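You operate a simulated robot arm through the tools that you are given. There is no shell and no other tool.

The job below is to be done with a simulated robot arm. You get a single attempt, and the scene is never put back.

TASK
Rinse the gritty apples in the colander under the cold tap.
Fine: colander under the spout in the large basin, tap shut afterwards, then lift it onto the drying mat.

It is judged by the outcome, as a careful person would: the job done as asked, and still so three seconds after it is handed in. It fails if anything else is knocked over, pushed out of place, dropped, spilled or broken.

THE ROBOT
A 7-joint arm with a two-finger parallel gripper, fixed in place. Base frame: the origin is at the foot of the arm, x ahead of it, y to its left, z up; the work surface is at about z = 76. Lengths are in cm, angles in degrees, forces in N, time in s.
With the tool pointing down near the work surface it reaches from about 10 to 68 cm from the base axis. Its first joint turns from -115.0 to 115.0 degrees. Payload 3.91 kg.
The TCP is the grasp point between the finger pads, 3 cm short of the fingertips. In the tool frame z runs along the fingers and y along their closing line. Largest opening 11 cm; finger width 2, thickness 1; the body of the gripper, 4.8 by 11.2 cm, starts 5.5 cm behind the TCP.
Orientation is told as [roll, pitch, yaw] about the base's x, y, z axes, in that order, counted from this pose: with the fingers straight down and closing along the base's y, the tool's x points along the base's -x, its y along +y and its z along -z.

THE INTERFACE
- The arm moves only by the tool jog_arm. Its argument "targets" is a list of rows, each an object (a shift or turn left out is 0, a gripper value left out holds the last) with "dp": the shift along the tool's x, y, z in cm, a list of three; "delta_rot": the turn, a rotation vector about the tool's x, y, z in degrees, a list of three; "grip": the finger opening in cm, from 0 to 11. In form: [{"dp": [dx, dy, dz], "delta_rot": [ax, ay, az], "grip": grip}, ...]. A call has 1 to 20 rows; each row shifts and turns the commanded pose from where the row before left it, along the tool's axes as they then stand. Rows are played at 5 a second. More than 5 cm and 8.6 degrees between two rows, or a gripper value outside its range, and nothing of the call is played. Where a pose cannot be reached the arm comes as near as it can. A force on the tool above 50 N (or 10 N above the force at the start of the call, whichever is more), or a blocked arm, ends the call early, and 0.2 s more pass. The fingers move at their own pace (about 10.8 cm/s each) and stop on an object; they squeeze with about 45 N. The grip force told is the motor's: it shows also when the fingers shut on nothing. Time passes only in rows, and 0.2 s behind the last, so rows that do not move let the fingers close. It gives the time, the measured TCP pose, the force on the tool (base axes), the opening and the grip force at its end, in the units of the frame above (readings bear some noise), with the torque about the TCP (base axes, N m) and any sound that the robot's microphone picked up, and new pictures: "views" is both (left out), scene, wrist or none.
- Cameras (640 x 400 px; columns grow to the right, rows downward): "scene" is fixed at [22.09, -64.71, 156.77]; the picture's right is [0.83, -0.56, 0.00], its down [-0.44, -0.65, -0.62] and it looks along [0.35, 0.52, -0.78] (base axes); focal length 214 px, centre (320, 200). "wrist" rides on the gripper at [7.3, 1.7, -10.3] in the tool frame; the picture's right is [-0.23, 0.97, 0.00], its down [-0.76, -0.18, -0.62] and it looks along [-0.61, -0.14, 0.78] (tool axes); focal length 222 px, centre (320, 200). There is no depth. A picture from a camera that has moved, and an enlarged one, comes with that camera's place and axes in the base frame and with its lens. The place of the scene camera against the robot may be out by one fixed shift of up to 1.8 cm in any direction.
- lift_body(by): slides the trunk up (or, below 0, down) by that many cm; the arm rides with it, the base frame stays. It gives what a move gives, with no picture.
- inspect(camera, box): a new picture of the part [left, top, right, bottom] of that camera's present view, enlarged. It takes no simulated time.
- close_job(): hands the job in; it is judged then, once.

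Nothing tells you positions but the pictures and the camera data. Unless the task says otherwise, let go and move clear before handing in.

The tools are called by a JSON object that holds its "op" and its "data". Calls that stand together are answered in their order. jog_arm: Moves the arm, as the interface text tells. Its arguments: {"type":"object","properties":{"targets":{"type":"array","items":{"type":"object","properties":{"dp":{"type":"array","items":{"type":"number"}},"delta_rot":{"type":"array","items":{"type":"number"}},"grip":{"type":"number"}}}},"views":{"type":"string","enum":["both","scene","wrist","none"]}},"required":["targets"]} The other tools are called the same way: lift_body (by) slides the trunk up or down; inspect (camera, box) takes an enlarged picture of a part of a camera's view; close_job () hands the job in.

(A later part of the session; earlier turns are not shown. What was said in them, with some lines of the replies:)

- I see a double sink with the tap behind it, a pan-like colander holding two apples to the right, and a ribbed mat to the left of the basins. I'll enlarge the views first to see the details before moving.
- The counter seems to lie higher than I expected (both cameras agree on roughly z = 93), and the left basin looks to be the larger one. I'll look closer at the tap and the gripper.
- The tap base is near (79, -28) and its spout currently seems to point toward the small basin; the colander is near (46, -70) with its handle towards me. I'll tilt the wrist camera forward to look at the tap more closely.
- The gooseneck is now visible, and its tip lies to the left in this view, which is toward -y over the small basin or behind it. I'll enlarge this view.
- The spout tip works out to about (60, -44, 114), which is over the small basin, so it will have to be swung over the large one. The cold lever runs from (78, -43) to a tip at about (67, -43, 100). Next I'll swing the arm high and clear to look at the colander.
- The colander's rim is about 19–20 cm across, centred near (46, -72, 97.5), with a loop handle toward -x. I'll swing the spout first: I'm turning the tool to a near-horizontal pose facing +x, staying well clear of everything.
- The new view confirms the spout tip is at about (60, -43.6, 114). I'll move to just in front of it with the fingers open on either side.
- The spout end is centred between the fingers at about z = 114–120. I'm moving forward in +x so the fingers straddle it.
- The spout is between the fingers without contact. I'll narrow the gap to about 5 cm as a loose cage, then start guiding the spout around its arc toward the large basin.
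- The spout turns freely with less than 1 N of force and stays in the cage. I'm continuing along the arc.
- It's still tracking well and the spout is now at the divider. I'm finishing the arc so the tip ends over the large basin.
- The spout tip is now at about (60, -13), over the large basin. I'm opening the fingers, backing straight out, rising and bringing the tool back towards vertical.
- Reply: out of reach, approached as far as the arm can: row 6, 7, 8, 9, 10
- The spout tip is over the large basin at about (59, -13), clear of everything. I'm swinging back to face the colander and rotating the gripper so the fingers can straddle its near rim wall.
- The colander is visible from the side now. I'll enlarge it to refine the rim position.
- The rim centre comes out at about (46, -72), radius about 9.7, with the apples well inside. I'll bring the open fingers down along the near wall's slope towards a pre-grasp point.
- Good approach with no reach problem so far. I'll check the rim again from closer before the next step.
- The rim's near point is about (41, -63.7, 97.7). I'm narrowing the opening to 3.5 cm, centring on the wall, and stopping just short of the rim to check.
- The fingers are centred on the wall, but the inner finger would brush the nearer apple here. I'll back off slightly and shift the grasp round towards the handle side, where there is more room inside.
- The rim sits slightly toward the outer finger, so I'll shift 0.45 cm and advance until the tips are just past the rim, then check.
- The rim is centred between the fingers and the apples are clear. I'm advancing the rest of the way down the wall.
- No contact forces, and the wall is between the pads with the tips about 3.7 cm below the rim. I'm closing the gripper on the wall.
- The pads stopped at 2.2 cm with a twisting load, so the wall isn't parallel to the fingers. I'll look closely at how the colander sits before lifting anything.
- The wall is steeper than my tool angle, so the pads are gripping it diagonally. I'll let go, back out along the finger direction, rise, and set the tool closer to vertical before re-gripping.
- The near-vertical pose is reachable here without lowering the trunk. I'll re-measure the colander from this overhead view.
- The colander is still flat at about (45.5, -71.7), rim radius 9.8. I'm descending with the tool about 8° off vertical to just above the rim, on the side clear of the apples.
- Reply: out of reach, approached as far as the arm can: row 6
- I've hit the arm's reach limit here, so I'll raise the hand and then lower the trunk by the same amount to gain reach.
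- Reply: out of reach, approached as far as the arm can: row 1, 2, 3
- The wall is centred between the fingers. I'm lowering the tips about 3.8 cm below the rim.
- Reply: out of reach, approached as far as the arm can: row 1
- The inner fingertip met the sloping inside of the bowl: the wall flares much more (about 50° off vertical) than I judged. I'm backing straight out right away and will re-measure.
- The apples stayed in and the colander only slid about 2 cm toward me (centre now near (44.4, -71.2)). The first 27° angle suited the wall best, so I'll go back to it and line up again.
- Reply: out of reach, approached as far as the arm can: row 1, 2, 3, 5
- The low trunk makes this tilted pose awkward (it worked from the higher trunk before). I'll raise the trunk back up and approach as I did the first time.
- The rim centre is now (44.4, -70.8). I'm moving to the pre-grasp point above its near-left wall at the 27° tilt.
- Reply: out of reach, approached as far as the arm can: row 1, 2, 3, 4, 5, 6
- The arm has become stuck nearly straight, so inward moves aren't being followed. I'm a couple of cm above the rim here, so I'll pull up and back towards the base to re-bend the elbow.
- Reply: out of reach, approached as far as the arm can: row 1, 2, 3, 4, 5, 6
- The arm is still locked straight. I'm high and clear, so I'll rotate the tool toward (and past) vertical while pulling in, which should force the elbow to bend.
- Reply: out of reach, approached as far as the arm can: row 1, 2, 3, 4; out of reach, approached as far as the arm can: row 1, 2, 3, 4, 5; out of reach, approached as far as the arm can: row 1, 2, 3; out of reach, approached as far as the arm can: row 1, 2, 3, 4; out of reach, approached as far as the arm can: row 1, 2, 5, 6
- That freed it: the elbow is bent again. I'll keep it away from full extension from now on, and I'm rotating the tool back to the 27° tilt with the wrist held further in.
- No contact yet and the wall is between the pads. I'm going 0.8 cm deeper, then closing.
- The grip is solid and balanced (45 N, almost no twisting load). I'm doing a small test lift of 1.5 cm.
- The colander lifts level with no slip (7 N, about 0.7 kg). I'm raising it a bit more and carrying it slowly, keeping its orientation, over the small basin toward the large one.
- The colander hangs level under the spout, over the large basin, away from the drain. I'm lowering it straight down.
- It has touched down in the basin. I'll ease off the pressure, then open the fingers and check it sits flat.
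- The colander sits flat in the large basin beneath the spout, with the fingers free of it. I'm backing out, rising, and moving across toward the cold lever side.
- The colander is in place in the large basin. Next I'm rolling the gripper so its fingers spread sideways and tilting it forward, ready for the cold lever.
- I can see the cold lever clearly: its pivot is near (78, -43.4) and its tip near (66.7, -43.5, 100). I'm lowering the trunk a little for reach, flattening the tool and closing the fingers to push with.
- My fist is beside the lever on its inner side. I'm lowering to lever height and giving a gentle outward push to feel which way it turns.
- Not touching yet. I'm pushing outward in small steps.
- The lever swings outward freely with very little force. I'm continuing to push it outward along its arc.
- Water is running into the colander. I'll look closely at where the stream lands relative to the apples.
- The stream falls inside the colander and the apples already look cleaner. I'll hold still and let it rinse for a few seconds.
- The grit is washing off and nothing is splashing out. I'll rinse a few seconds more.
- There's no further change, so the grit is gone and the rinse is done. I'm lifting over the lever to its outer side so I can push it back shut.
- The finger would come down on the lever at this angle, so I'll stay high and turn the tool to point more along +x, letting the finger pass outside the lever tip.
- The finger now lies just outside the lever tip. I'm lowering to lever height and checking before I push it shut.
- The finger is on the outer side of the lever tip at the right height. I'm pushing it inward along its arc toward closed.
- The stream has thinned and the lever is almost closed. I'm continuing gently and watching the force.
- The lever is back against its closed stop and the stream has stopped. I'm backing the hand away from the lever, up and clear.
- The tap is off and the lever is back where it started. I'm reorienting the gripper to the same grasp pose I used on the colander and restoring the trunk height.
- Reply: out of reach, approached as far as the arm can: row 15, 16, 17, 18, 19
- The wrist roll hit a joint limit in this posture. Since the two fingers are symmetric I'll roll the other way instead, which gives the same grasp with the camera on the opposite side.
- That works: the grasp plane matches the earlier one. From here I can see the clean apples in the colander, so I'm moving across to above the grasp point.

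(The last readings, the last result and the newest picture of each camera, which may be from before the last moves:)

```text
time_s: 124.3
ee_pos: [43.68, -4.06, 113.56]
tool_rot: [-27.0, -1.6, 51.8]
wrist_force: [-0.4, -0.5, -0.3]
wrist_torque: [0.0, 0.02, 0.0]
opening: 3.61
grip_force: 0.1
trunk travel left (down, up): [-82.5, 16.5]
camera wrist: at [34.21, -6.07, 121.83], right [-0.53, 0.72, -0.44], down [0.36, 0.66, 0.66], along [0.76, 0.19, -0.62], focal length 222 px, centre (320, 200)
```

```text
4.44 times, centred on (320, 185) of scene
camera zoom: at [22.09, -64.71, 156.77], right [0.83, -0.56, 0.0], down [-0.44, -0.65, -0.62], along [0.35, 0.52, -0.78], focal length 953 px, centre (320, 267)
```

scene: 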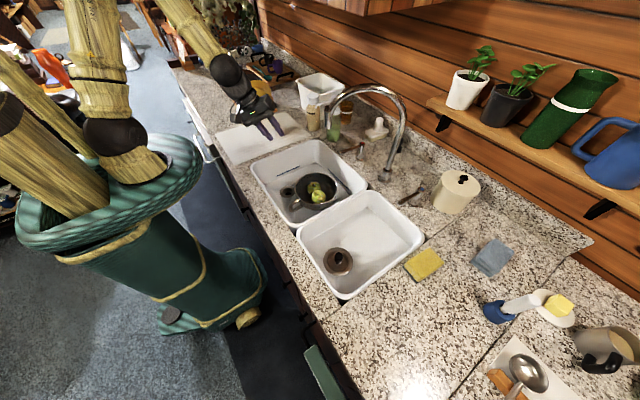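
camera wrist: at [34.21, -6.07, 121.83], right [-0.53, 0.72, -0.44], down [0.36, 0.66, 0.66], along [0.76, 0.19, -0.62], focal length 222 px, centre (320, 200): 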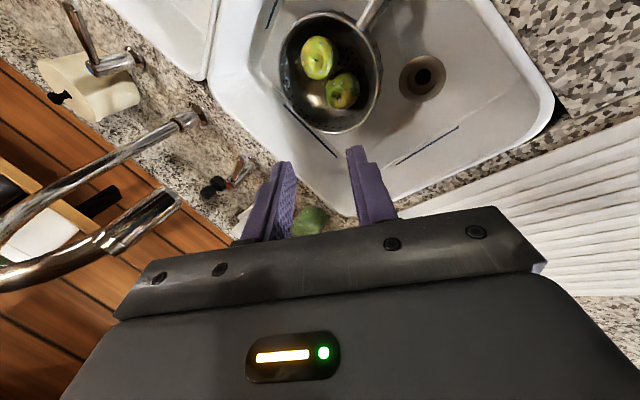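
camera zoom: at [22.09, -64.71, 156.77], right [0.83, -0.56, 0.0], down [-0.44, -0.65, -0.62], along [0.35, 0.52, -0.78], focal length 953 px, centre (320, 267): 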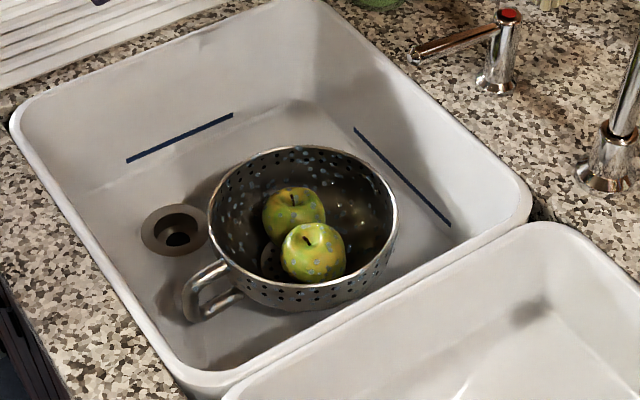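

The apples look clean and wet, and the colander is where I left it. I'm lowering to the standoff point and then down along the wall to the same grasp.

{"op": "jog_arm", "data": {"targets": [{"dp": [-0.112, 1.53, 3.42]}, {"dp": [-0.112, 1.53, 3.42]}, {"dp": [-0.112, 1.53, 3.42]}, {"dp": [-0.112, 1.53, 3.42]}, {"dp": [-0.112, 1.53, 3.42]}, {"dp": [-0.112, 1.53, 3.42]}, {"dp": [0, 0, 0]}], "views": "both"}}

{"op": "inspect", "data": {"camera": "wrist", "box": [220, 20, 460, 240]}}

```text
time_s: 125.9
ee_pos: [45.34, -3.85, 90.81]
tool_rot: [-27.0, -1.6, 51.7]
wrist_force: [-0.2, -0.1, 0.4]
wrist_torque: [-0.02, -0.01, 0.0]
opening: 3.59
grip_force: 0.2
trunk travel left (down, up): [-82.5, 16.5]
camera wrist: at [35.86, -5.81, 99.12], right [-0.53, 0.72, -0.44], down [0.36, 0.66, 0.66], along [0.76, 0.19, -0.61], focal length 222 px, centre (320, 200)
```

scene: 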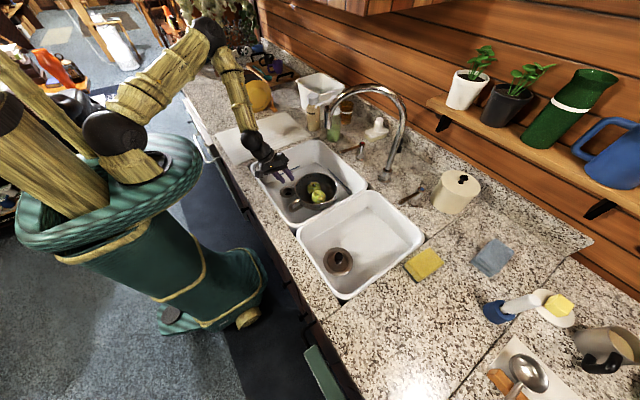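
wrist: 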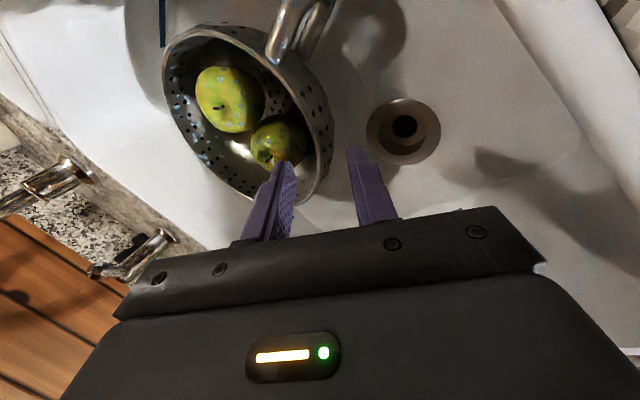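

```text
1.82 times, centred on (340, 130) of wrist
camera zoom: at [35.86, -5.81, 99.12], right [-0.53, 0.72, -0.44], down [0.36, 0.66, 0.66], along [0.76, 0.19, -0.61], focal length 404 px, centre (284, 327)
```

zoom: 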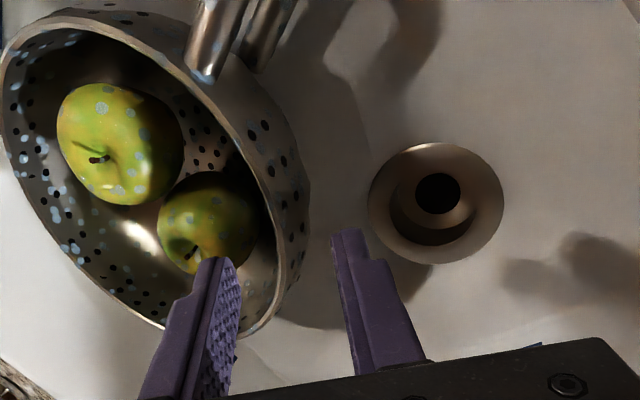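

{"op": "jog_arm", "data": {"targets": [{"dp": [-0.04, -0.1, 2.0]}, {"dp": [-0.04, -0.1, 2.0]}, {"dp": [-0.04, -0.1, 2.0]}, {"dp": [0, 0, 0]}], "views": "wrist"}}

{"op": "inspect", "data": {"camera": "wrist", "box": [220, 60, 420, 240]}}

```text
time_s: 126.9
ee_pos: [47.64, -5.43, 85.84]
tool_rot: [-27.0, -1.6, 51.9]
wrist_force: [0.9, -0.2, -0.9]
wrist_torque: [-0.01, -0.02, -0.01]
opening: 3.59
grip_force: 0.1
trunk travel left (down, up): [-82.5, 16.5]
camera wrist: at [38.21, -7.46, 94.04], right [-0.53, 0.72, -0.44], down [0.36, 0.66, 0.66], along [0.76, 0.19, -0.62], focal length 222 px, centre (320, 200)
```

wrist: 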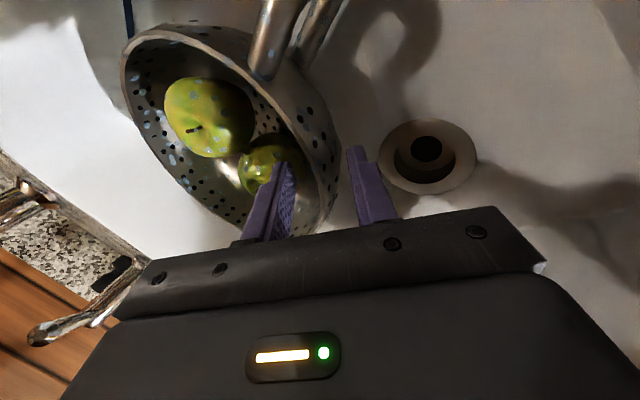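

```text
2.22 times, centred on (320, 150) of wrist
camera zoom: at [38.21, -7.46, 94.04], right [-0.53, 0.72, -0.44], down [0.36, 0.66, 0.66], along [0.76, 0.19, -0.62], focal length 494 px, centre (320, 311)
```

zoom: 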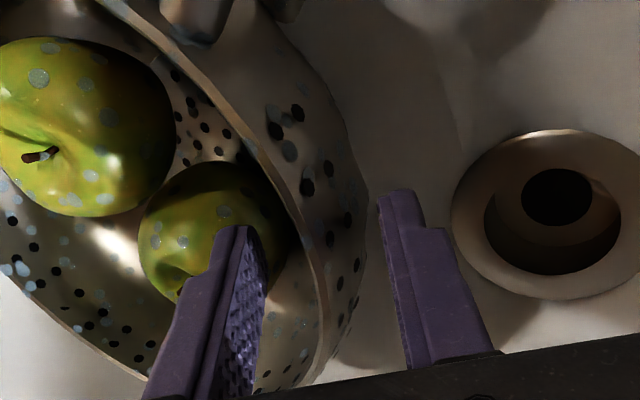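

{"op": "jog_arm", "data": {"targets": [{"dp": [0, 0, 1.2]}, {"dp": [0, 0, 1.2]}, {"dp": [0, 0, 1.2]}, {"dp": [0, 0, 0]}], "views": "wrist"}}

{"op": "inspect", "data": {"camera": "wrist", "box": [220, 60, 420, 240]}}

```text
time_s: 127.9
ee_pos: [49.19, -6.53, 82.58]
tool_rot: [-26.9, -1.6, 51.7]
wrist_force: [-0.4, -0.2, 0.4]
wrist_torque: [-0.01, 0.02, 0.02]
opening: 3.61
grip_force: 0.0
trunk travel left (down, up): [-82.5, 16.5]
camera wrist: at [39.64, -8.47, 90.84], right [-0.53, 0.72, -0.44], down [0.36, 0.66, 0.66], along [0.76, 0.19, -0.62], focal length 222 px, centre (320, 200)
```

wrist: 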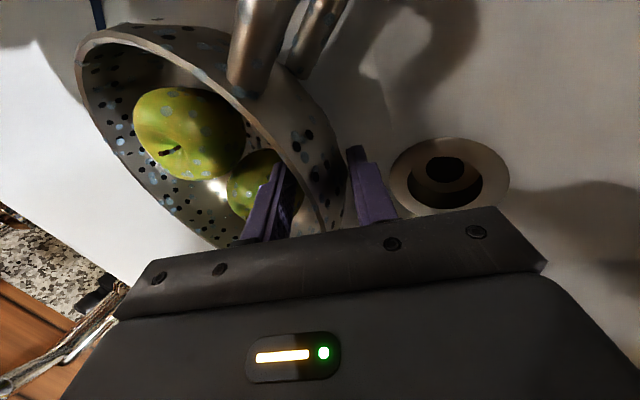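

```text
2.22 times, centred on (320, 150) of wrist
camera zoom: at [39.64, -8.47, 90.84], right [-0.53, 0.72, -0.44], down [0.36, 0.66, 0.66], along [0.76, 0.19, -0.62], focal length 494 px, centre (320, 311)
```

zoom: 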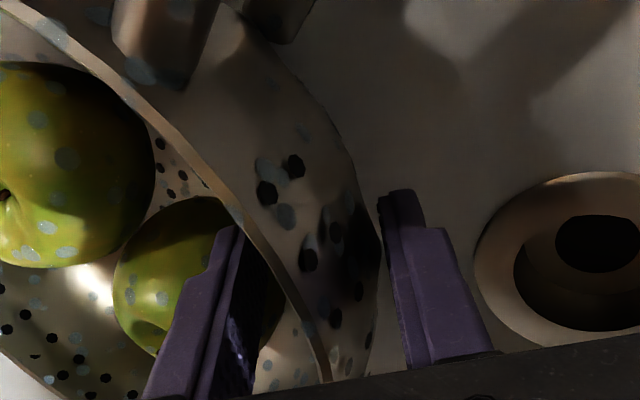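

{"op": "jog_arm", "data": {"targets": [{"dp": [0, 0, 0.35]}, {"dp": [0, 0, 0]}, {"grip": 0}, {"grip": 0}, {"grip": 0}, {"grip": 0}, {"grip": 0}], "views": "both"}}

{"op": "inspect", "data": {"camera": "wrist", "box": [220, 60, 420, 240]}}

{"op": "inspect", "data": {"camera": "scene", "box": [260, 140, 380, 230]}}

```text
time_s: 129.5
ee_pos: [49.18, -6.49, 82.24]
tool_rot: [-27.1, -1.6, 51.8]
wrist_force: [-1.2, -1.4, 0.3]
wrist_torque: [0.07, -0.05, -0.15]
opening: 2.13
grip_force: 45.5
trunk travel left (down, up): [-82.5, 16.5]
camera wrist: at [39.77, -8.57, 90.55], right [-0.53, 0.72, -0.44], down [0.36, 0.66, 0.66], along [0.76, 0.19, -0.62], focal length 222 px, centre (320, 200)
```

scene: 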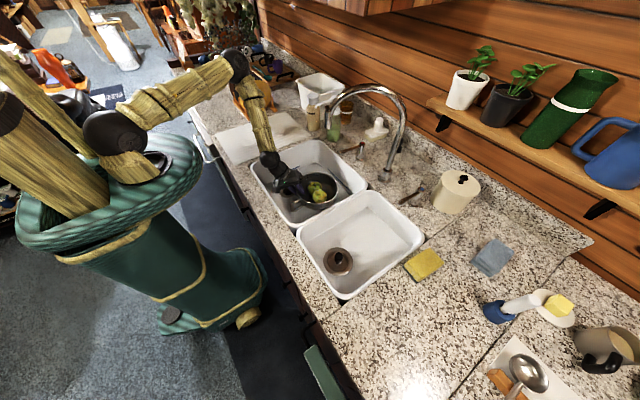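
wrist: 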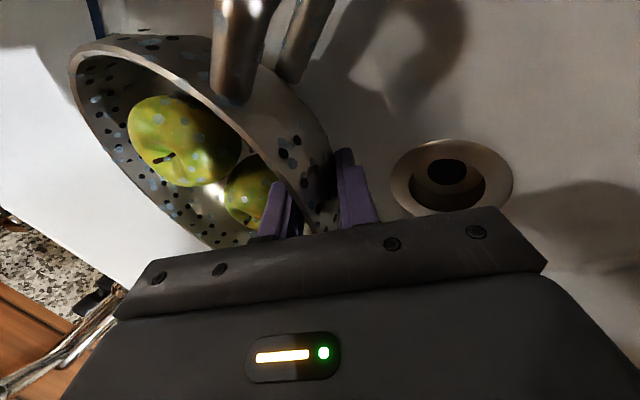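

```text
2.22 times, centred on (320, 150) of wrist
camera zoom: at [39.77, -8.57, 90.55], right [-0.53, 0.72, -0.44], down [0.36, 0.66, 0.66], along [0.76, 0.19, -0.62], focal length 494 px, centre (320, 311)
```

zoom: 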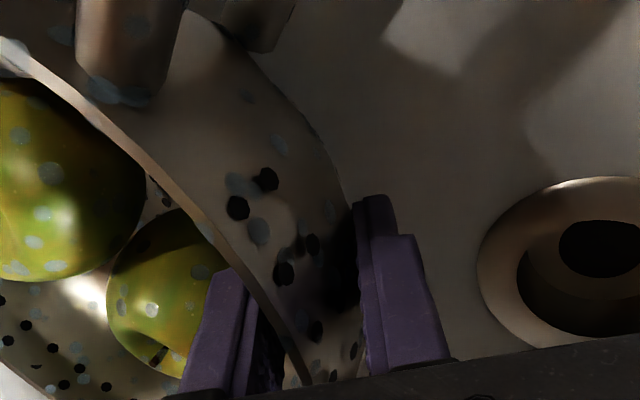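

```text
4.44 times, centred on (320, 185) of scene
camera zoom: at [22.09, -64.71, 156.77], right [0.83, -0.56, 0.0], down [-0.44, -0.65, -0.62], along [0.35, 0.52, -0.78], focal length 953 px, centre (320, 267)
```

zoom: 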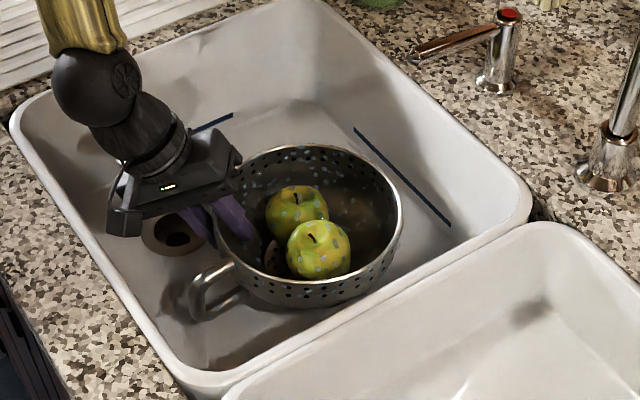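

The same firm grip is re-established. I'm lifting slightly and checking the hold.

{"op": "jog_arm", "data": {"targets": [{"dp": [-0.014, -0.227, -0.445]}, {"dp": [-0.014, -0.227, -0.445]}, {"dp": [-0.014, -0.227, -0.445]}, {"dp": [-0.014, -0.227, -0.445]}, {"dp": [0, 0, 0]}, {"dp": [0, 0, 0]}], "views": "both"}}

{"op": "inspect", "data": {"camera": "scene", "box": [260, 140, 380, 230]}}

```text
time_s: 130.9
ee_pos: [49.33, -6.54, 84.32]
tool_rot: [-27.0, -1.6, 51.9]
wrist_force: [0.7, -0.5, -5.6]
wrist_torque: [0.29, 0.34, -0.03]
opening: 2.14
grip_force: 44.4
trunk travel left (down, up): [-82.5, 16.5]
camera wrist: at [39.85, -8.52, 92.59], right [-0.53, 0.72, -0.44], down [0.36, 0.66, 0.66], along [0.76, 0.19, -0.62], focal length 222 px, centre (320, 200)
```

scene: 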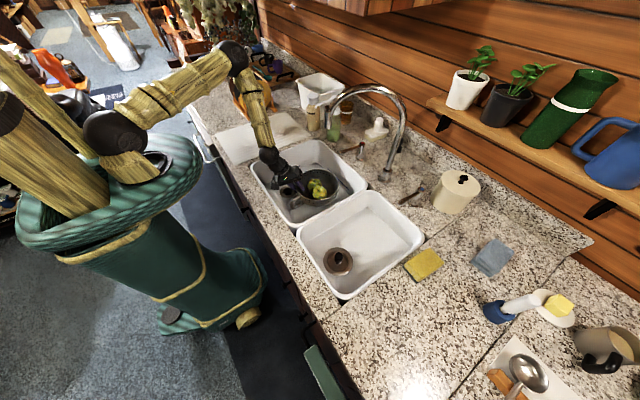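
wrist: 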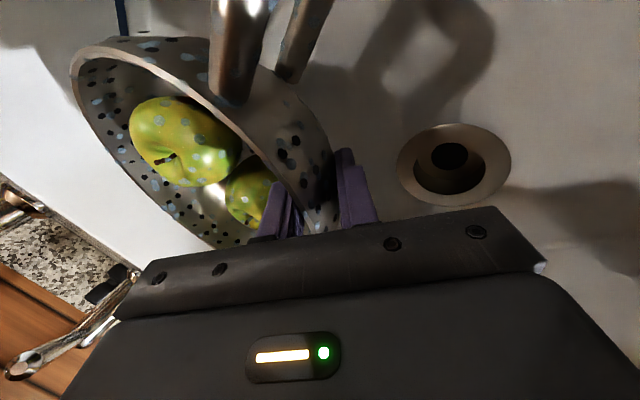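

```text
4.44 times, centred on (320, 185) of scene
camera zoom: at [22.09, -64.71, 156.77], right [0.83, -0.56, 0.0], down [-0.44, -0.65, -0.62], along [0.35, 0.52, -0.78], focal length 953 px, centre (320, 267)
```

zoom: 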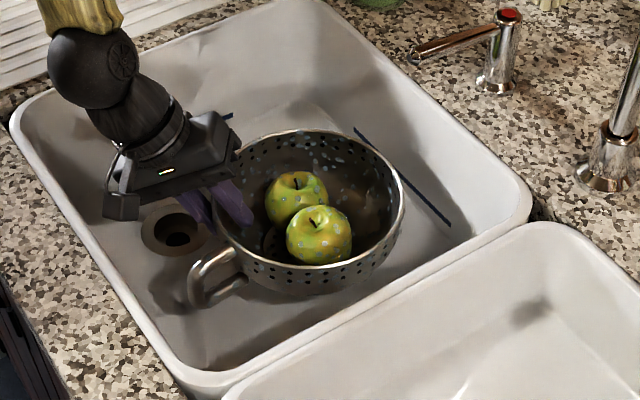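

The hold is level and secure. I'll let it drip over the basin for a few seconds, then lift it straight up clear of the rim but below the spout.

{"op": "jog_arm", "data": {"targets": [{"dp": [0, 0, 0]}, {"dp": [0, 0, 0]}, {"dp": [0, 0, 0]}, {"dp": [0, 0, 0]}, {"dp": [0, 0, 0]}, {"dp": [0, 0, 0]}, {"dp": [0, 0, 0]}, {"dp": [0, 0, 0]}, {"dp": [0, 0, 0]}, {"dp": [0, 0, 0]}, {"dp": [-0.03, -0.6, -1.18]}, {"dp": [-0.07, -1.2, -2.36]}, {"dp": [-0.07, -1.2, -2.36]}, {"dp": [-0.07, -1.2, -2.36]}, {"dp": [-0.07, -1.2, -2.36]}, {"dp": [-0.07, -1.2, -2.36]}, {"dp": [-0.07, -1.2, -2.36]}, {"dp": [-0.03, -0.6, -1.18]}, {"dp": [0, 0, 0]}], "views": "both"}}

{"op": "inspect", "data": {"camera": "scene", "box": [200, 80, 420, 230]}}

```text
time_s: 134.9
ee_pos: [49.08, -6.67, 102.85]
tool_rot: [-27.0, -1.5, 51.9]
wrist_force: [0.4, 0.7, -5.3]
wrist_torque: [0.3, 0.4, 0.02]
opening: 2.13
grip_force: 44.5
trunk travel left (down, up): [-82.5, 16.5]
camera wrist: at [39.68, -8.68, 111.1], right [-0.53, 0.72, -0.44], down [0.36, 0.66, 0.66], along [0.76, 0.19, -0.62], focal length 222 px, centre (320, 200)
```

scene: 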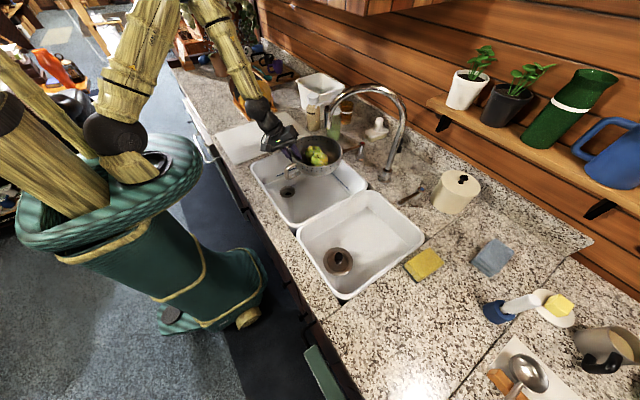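
wrist: 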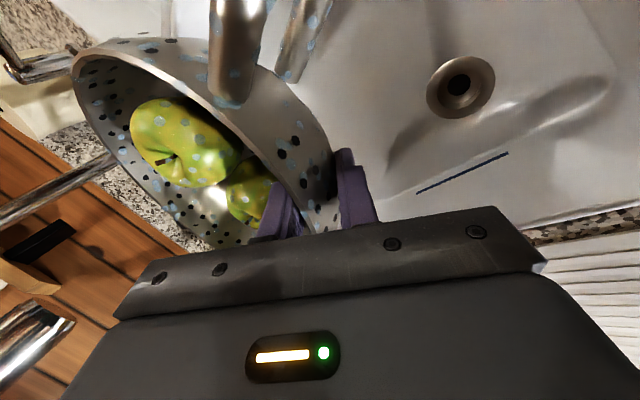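

```text
2.67 times, centred on (310, 155) of scene
camera zoom: at [22.09, -64.71, 156.77], right [0.83, -0.56, 0.0], down [-0.44, -0.65, -0.62], along [0.35, 0.52, -0.78], focal length 572 px, centre (347, 320)
```

zoom: 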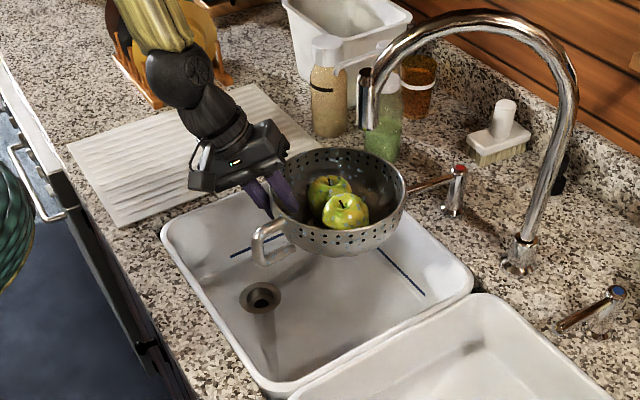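

It's clear of the rim and level. I'm carrying it slowly across toward the drying mat.

{"op": "jog_arm", "data": {"targets": [{"dp": [0, 0, 0]}, {"dp": [0, 0, 0]}, {"dp": [0, 0, 0]}, {"dp": [0, 0, 0]}, {"dp": [0, 0, 0]}, {"dp": [-0.907, 0.935, -0.448]}, {"dp": [-1.813, 1.869, -0.895]}, {"dp": [-1.813, 1.869, -0.895]}, {"dp": [-1.813, 1.869, -0.895]}, {"dp": [-1.813, 1.869, -0.895]}, {"dp": [-1.813, 1.869, -0.895]}, {"dp": [-1.813, 1.869, -0.895]}, {"dp": [-1.813, 1.869, -0.895]}, {"dp": [-1.813, 1.869, -0.895]}, {"dp": [-0.907, 0.935, -0.448]}, {"dp": [0, 0, 0]}], "views": "both"}}

{"op": "inspect", "data": {"camera": "scene", "box": [200, 80, 420, 230]}}

```text
time_s: 138.3
ee_pos: [44.78, 17.93, 102.83]
tool_rot: [-26.9, -1.6, 51.8]
wrist_force: [0.2, -0.4, -5.8]
wrist_torque: [0.31, 0.36, 0.01]
opening: 2.1
grip_force: 44.6
trunk travel left (down, up): [-82.5, 16.5]
camera wrist: at [35.23, 15.86, 111.03], right [-0.53, 0.72, -0.44], down [0.36, 0.66, 0.66], along [0.76, 0.19, -0.62], focal length 222 px, centre (320, 200)
```

scene: 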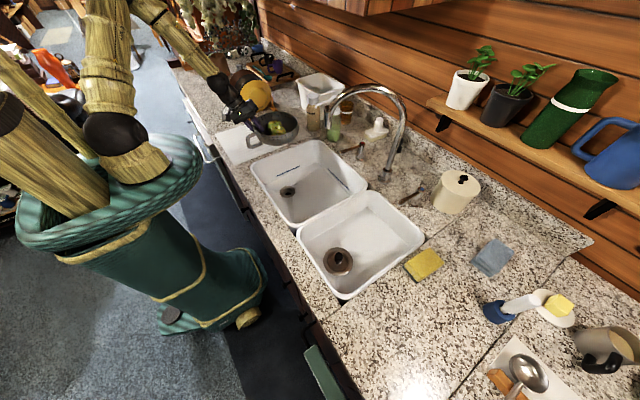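
wrist: 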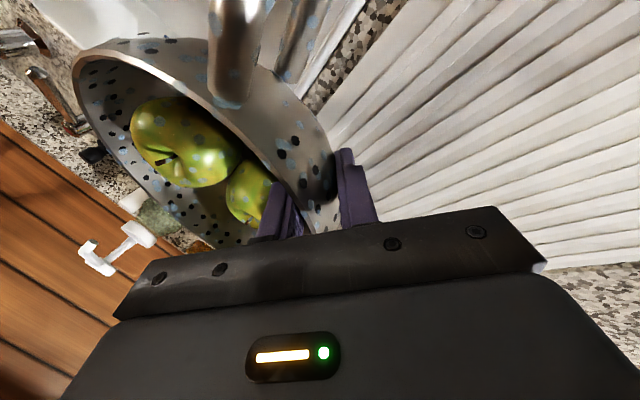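

```text
2.67 times, centred on (310, 155) of scene
camera zoom: at [22.09, -64.71, 156.77], right [0.83, -0.56, 0.0], down [-0.44, -0.65, -0.62], along [0.35, 0.52, -0.78], focal length 572 px, centre (347, 320)
```

zoom: 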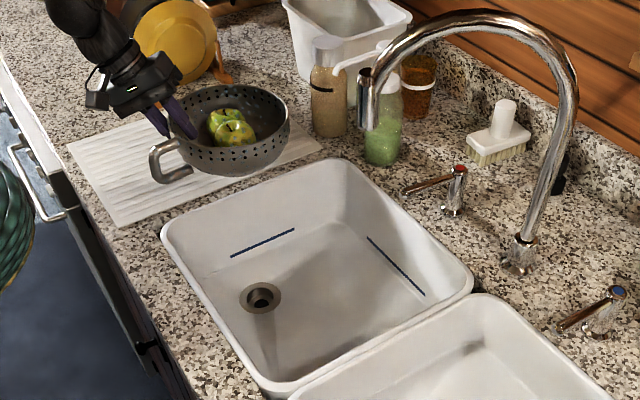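

The mat spans about x 31–70, y 14–42. I'm continuing to its centre.

{"op": "jog_arm", "data": {"targets": [{"dp": [-0.932, 0.854, -0.406]}, {"dp": [-1.863, 1.708, -0.812]}, {"dp": [-1.863, 1.708, -0.812]}, {"dp": [-1.863, 1.708, -0.812]}, {"dp": [-1.863, 1.708, -0.812]}, {"dp": [-1.863, 1.708, -0.812]}, {"dp": [-0.932, 0.854, -0.406]}, {"dp": [0, 0, 0]}], "views": "both"}}

{"op": "inspect", "data": {"camera": "scene", "box": [180, 60, 360, 190]}}

```text
time_s: 140.1
ee_pos: [42.62, 33.55, 102.84]
tool_rot: [-26.9, -1.7, 51.7]
wrist_force: [-0.2, 1.2, -5.4]
wrist_torque: [0.27, 0.36, 0.01]
opening: 2.1
grip_force: 44.9
trunk travel left (down, up): [-82.5, 16.5]
camera wrist: at [33.17, 31.56, 111.1], right [-0.53, 0.72, -0.44], down [0.36, 0.66, 0.66], along [0.76, 0.19, -0.62], focal length 222 px, centre (320, 200)
```

scene: 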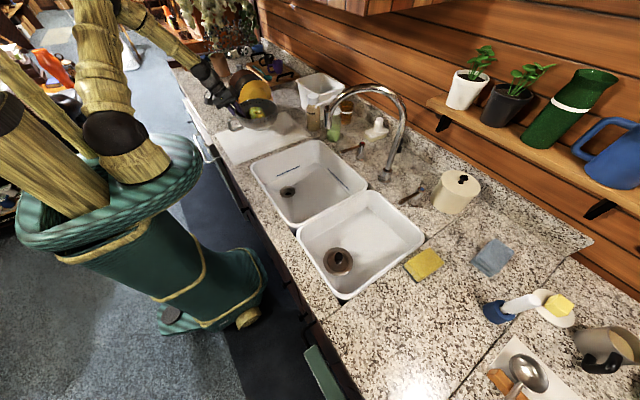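
wrist: 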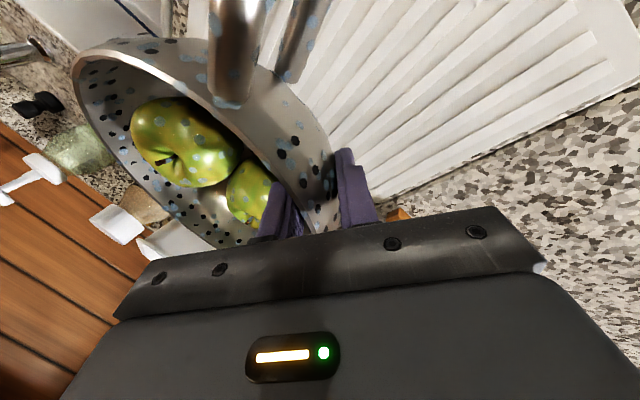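

```text
3.08 times, centred on (270, 125) of scene
camera zoom: at [22.09, -64.71, 156.77], right [0.83, -0.56, 0.0], down [-0.44, -0.65, -0.62], along [0.35, 0.52, -0.78], focal length 660 px, centre (474, 431)
```

zoom: 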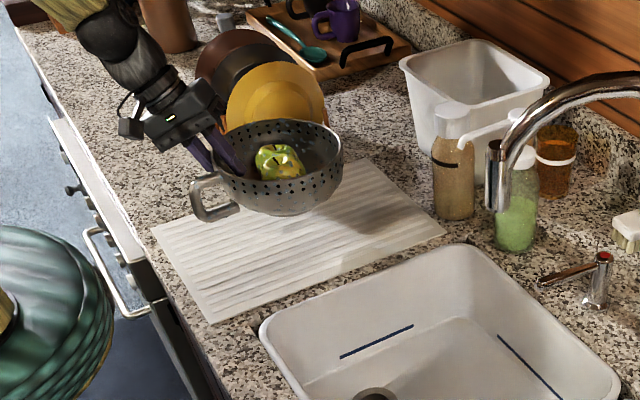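

It's centred above the mat at about (50, 28). I'm lowering it gently.

{"op": "jog_arm", "data": {"targets": [{"dp": [0.03, 0.54, 1.07]}, {"dp": [0.03, 0.54, 1.07]}, {"dp": [0.02, 0.36, 0.71]}, {"dp": [0, 0, 0]}], "views": "none"}}

{"op": "jog_arm", "data": {"targets": [{"dp": [0.011, 0.18, 0.356]}, {"dp": [0.011, 0.18, 0.356]}, {"dp": [0, 0, 0]}], "views": "none"}}

```text
time_s: 141.1
ee_pos: [42.62, 33.63, 99.56]
tool_rot: [-27.0, -1.5, 51.8]
wrist_force: [0.2, 1.0, -4.8]
wrist_torque: [0.31, 0.39, -0.02]
opening: 2.11
grip_force: 45.1
trunk travel left (down, up): [-82.5, 16.5]
```

```text
time_s: 141.9
ee_pos: [42.72, 33.56, 98.86]
tool_rot: [-27.0, -1.6, 51.8]
wrist_force: [0.2, -0.6, -5.9]
wrist_torque: [0.28, 0.37, 0.01]
opening: 2.1
grip_force: 45.1
trunk travel left (down, up): [-82.5, 16.5]
```

{"op": "jog_arm", "data": {"targets": [{"dp": [0.008, 0.136, 0.267]}, {"dp": [0.008, 0.136, 0.267]}, {"dp": [0, 0, 0]}], "views": "none"}}

```text
time_s: 142.7
ee_pos: [42.67, 33.47, 98.16]
tool_rot: [-27.0, -1.6, 51.9]
wrist_force: [-0.1, -0.7, -6.3]
wrist_torque: [0.27, 0.39, 0.01]
opening: 2.15
grip_force: 45.3
trunk travel left (down, up): [-82.5, 16.5]
```

{"op": "jog_arm", "data": {"targets": [{"dp": [0.008, 0.136, 0.267]}, {"dp": [0.004, 0.068, 0.134]}, {"dp": [0, 0, 0]}], "views": "none"}}

```text
time_s: 143.5
ee_pos: [42.74, 33.42, 97.78]
tool_rot: [-27.0, -1.6, 51.8]
wrist_force: [-2.1, 0.5, -0.1]
wrist_torque: [0.17, -0.14, 0.1]
opening: 2.12
grip_force: 44.7
trunk travel left (down, up): [-82.5, 16.5]
```

The mat now carries the weight. I'm releasing the colander and checking it.

{"op": "jog_arm", "data": {"targets": [{"grip": 2.8}, {"grip": 3.6}, {"grip": 3.6}, {"dp": [0, 0, 0]}], "views": "both"}}

{"op": "inspect", "data": {"camera": "scene", "box": [180, 60, 360, 190]}}

{"op": "inspect", "data": {"camera": "wrist", "box": [220, 60, 420, 240]}}

```text
time_s: 144.5
ee_pos: [42.75, 33.56, 97.76]
tool_rot: [-27.0, -1.6, 51.8]
wrist_force: [-0.3, -0.2, 0.6]
wrist_torque: [0.02, 0.0, 0.02]
opening: 3.6
grip_force: 0.1
trunk travel left (down, up): [-82.5, 16.5]
camera wrist: at [33.21, 31.48, 105.99], right [-0.53, 0.72, -0.44], down [0.36, 0.66, 0.66], along [0.76, 0.19, -0.62], focal length 222 px, centre (320, 200)
```

scene: 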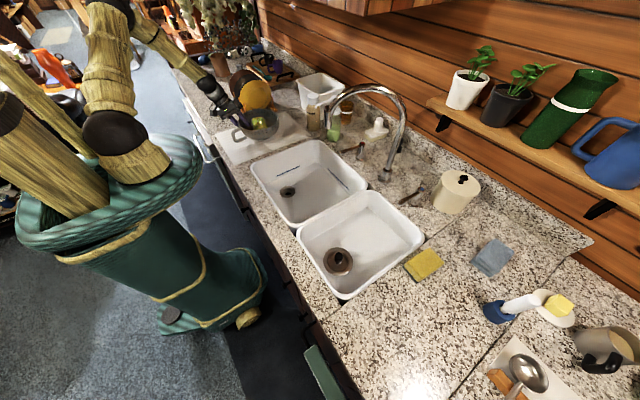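
wrist: 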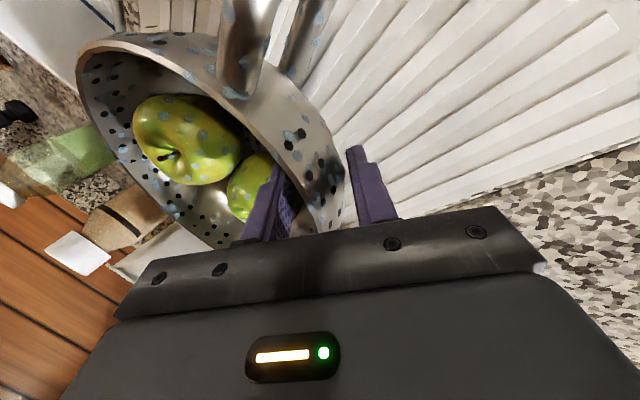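

```text
3.08 times, centred on (270, 125) of scene
camera zoom: at [22.09, -64.71, 156.77], right [0.83, -0.56, 0.0], down [-0.44, -0.65, -0.62], along [0.35, 0.52, -0.78], focal length 660 px, centre (474, 431)
```

zoom: 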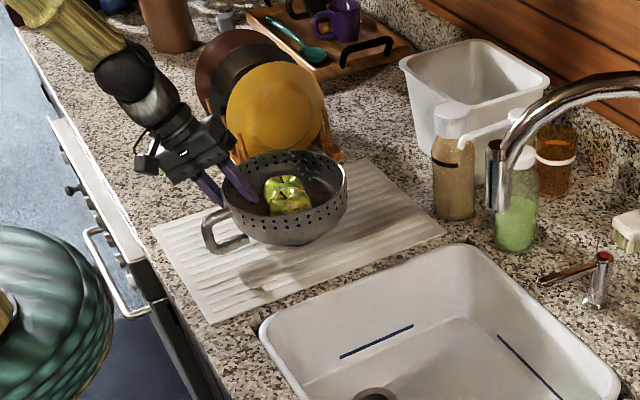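

```text
2.22 times, centred on (320, 150) of wrist
camera zoom: at [33.21, 31.48, 105.99], right [-0.53, 0.72, -0.44], down [0.36, 0.66, 0.66], along [0.76, 0.19, -0.62], focal length 494 px, centre (320, 311)
```

zoom: 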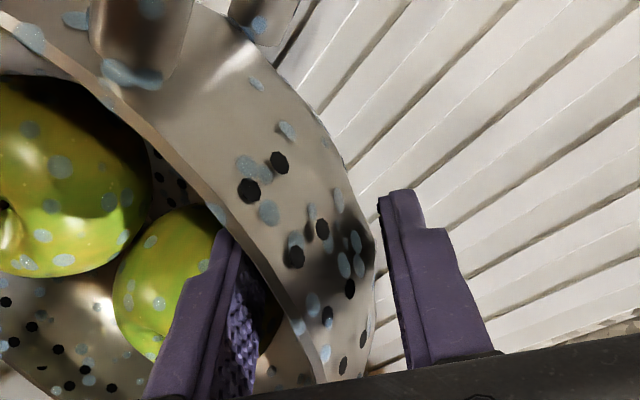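

The colander is standing on the mat with the apples inside. I'm backing the fingers out and raising the hand clear.

{"op": "jog_arm", "data": {"targets": [{"dp": [0, 0, -1.0]}, {"dp": [0, 0, -2.0]}, {"dp": [0, 0, -3.0]}, {"dp": [0, 0, -4.0]}, {"dp": [-0.1, -1.8, -3.56]}, {"dp": [-0.1, -1.8, -3.56]}, {"dp": [-0.1, -1.8, -3.56]}, {"dp": [-0.1, -1.8, -3.56]}, {"dp": [0, 0, 0]}], "views": "both"}}

{"op": "inspect", "data": {"camera": "scene", "box": [180, 60, 360, 190]}}

{"op": "inspect", "data": {"camera": "scene", "box": [280, 80, 480, 240]}}

```text
time_s: 146.5
ee_pos: [38.75, 36.16, 122.4]
tool_rot: [-27.0, -1.6, 51.8]
wrist_force: [0.4, -0.1, -0.7]
wrist_torque: [-0.01, -0.01, 0.04]
opening: 3.62
grip_force: 0.0
trunk travel left (down, up): [-82.5, 16.5]
camera wrist: at [29.33, 34.24, 130.69], right [-0.53, 0.72, -0.44], down [0.36, 0.66, 0.66], along [0.76, 0.19, -0.62], focal length 222 px, centre (320, 200)
```

scene: 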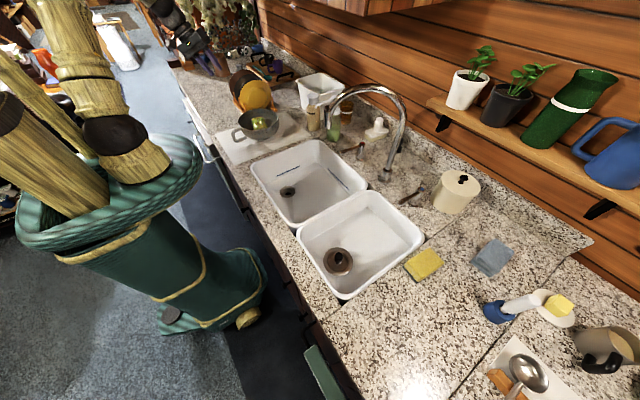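
wrist: 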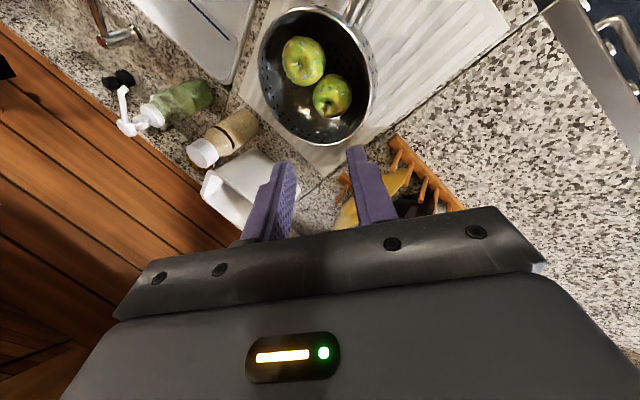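

```text
3.08 times, centred on (270, 125) of scene
camera zoom: at [22.09, -64.71, 156.77], right [0.83, -0.56, 0.0], down [-0.44, -0.65, -0.62], along [0.35, 0.52, -0.78], focal length 660 px, centre (474, 431)
```

zoom: 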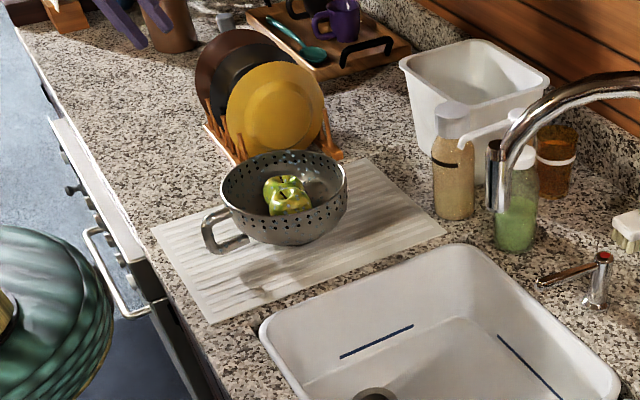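

```text
2.50 times, centred on (380, 160) of scene
camera zoom: at [22.09, -64.71, 156.77], right [0.83, -0.56, 0.0], down [-0.44, -0.65, -0.62], along [0.35, 0.52, -0.78], focal length 536 px, centre (170, 300)
```

zoom: 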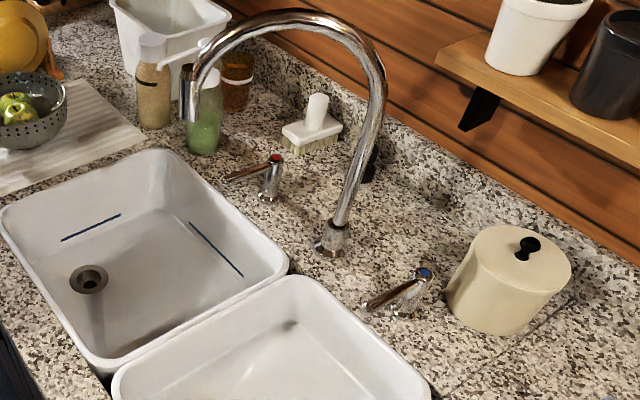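

The tap is off and everything else looks undisturbed. I'll check from above that the colander stands fully on the mat.

{"op": "inspect", "data": {"camera": "wrist", "box": [200, 0, 540, 200]}}

{"op": "inspect", "data": {"camera": "scene", "box": [380, 200, 640, 400]}}

```text
1.88 times, centred on (370, 100) of wrist
camera zoom: at [29.33, 34.24, 130.69], right [-0.53, 0.72, -0.44], down [0.36, 0.66, 0.66], along [0.76, 0.19, -0.62], focal length 418 px, centre (226, 388)
```

zoom: 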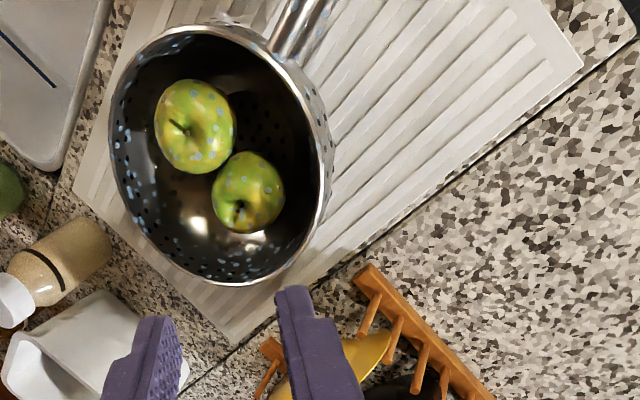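

```text
2.00 times, centred on (510, 300) of scene
camera zoom: at [22.09, -64.71, 156.77], right [0.83, -0.56, 0.0], down [-0.44, -0.65, -0.62], along [0.35, 0.52, -0.78], focal length 429 px, centre (-60, 0)
```

zoom: 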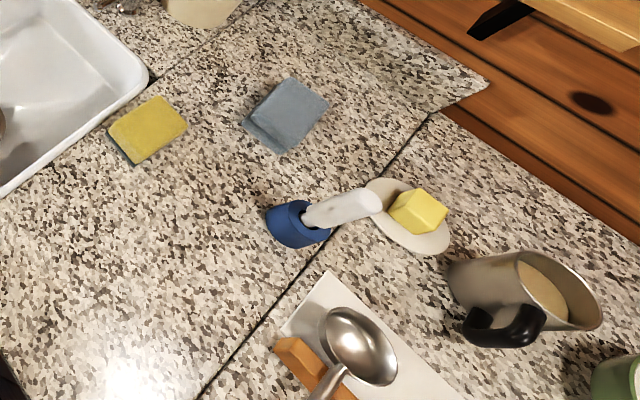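

The colander stands fully on the drying mat and nothing else has moved. I'll retreat a bit higher, wait a moment and take a last look before handing in.

{"op": "jog_arm", "data": {"targets": [{"dp": [-0.1, -1.8, -3.56]}, {"dp": [-0.1, -1.8, -3.56]}, {"dp": [0, 0, 0]}, {"dp": [0, 0, 0]}, {"dp": [0, 0, 0]}, {"dp": [0, 0, 0]}, {"dp": [0, 0, 0]}, {"dp": [0, 0, 0]}, {"dp": [0, 0, 0]}, {"dp": [0, 0, 0]}], "views": "both"}}

{"op": "inspect", "data": {"camera": "scene", "box": [180, 60, 480, 240]}}

```text
time_s: 148.7
ee_pos: [38.76, 36.38, 130.59]
tool_rot: [-27.0, -1.6, 51.8]
wrist_force: [0.3, -0.3, -0.5]
wrist_torque: [0.0, -0.03, 0.0]
opening: 3.6
grip_force: 0.1
trunk travel left (down, up): [-82.5, 16.5]
camera wrist: at [29.32, 34.33, 138.84], right [-0.53, 0.72, -0.44], down [0.36, 0.66, 0.66], along [0.76, 0.19, -0.62], focal length 222 px, centre (320, 200)
```

scene: 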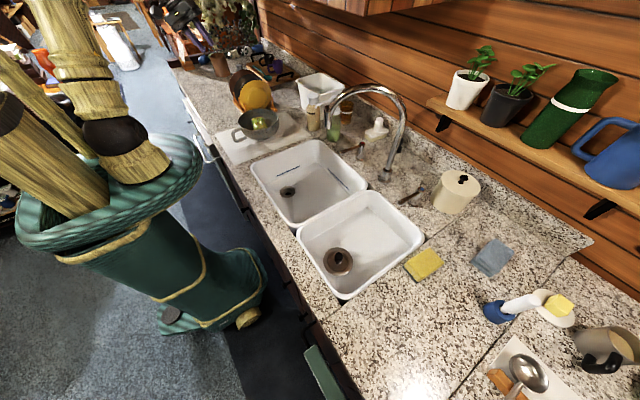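
wrist: 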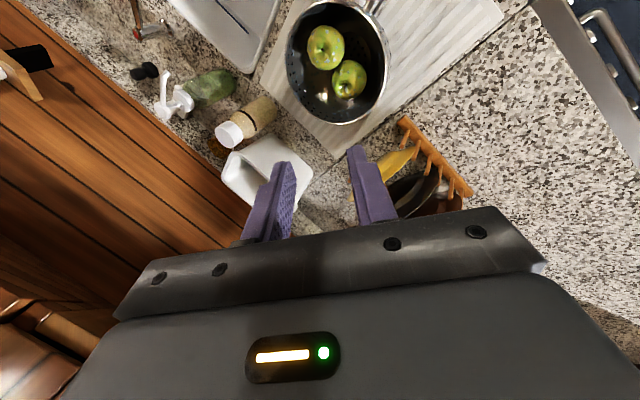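

```text
2.13 times, centred on (330, 150) of scene
camera zoom: at [22.09, -64.71, 156.77], right [0.83, -0.56, 0.0], down [-0.44, -0.65, -0.62], along [0.35, 0.52, -0.78], focal length 458 px, centre (299, 307)
```

zoom: 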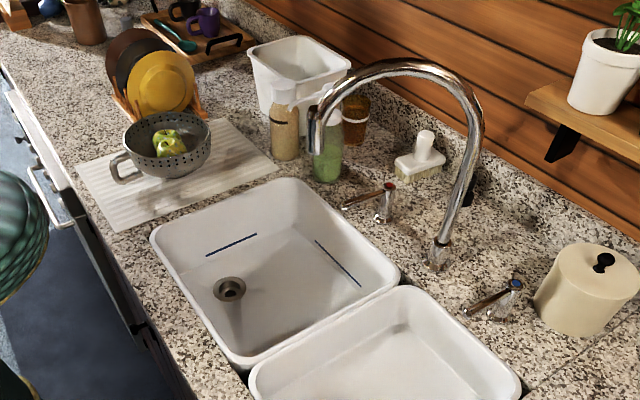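

The apples are rinsed and the colander is resting steadily on the drying mat. The tap is shut with no drip, nothing else is out of place, and the arm is clear, so I'm handing the job in.

{"op": "close_job", "data": {}}

```text
The job is handed in.
```

I rinsed the apples under the cold tap in the large basin until the grit was gone. The tap is shut with no drip, and the colander is on the drying mat with both apples in it. I've handed the job in.

- **Spout:** it was over the small basin at the start, so I swung it over the large one and left it there.
- **Colander:** my first two tries at gripping it went badly. One pushed the rim, and the colander slid about 2 cm on the counter. The apples stayed in and nothing else was touched.
- **Rest of the counter:** in the last pictures nothing else looked moved, spilled or knocked over.
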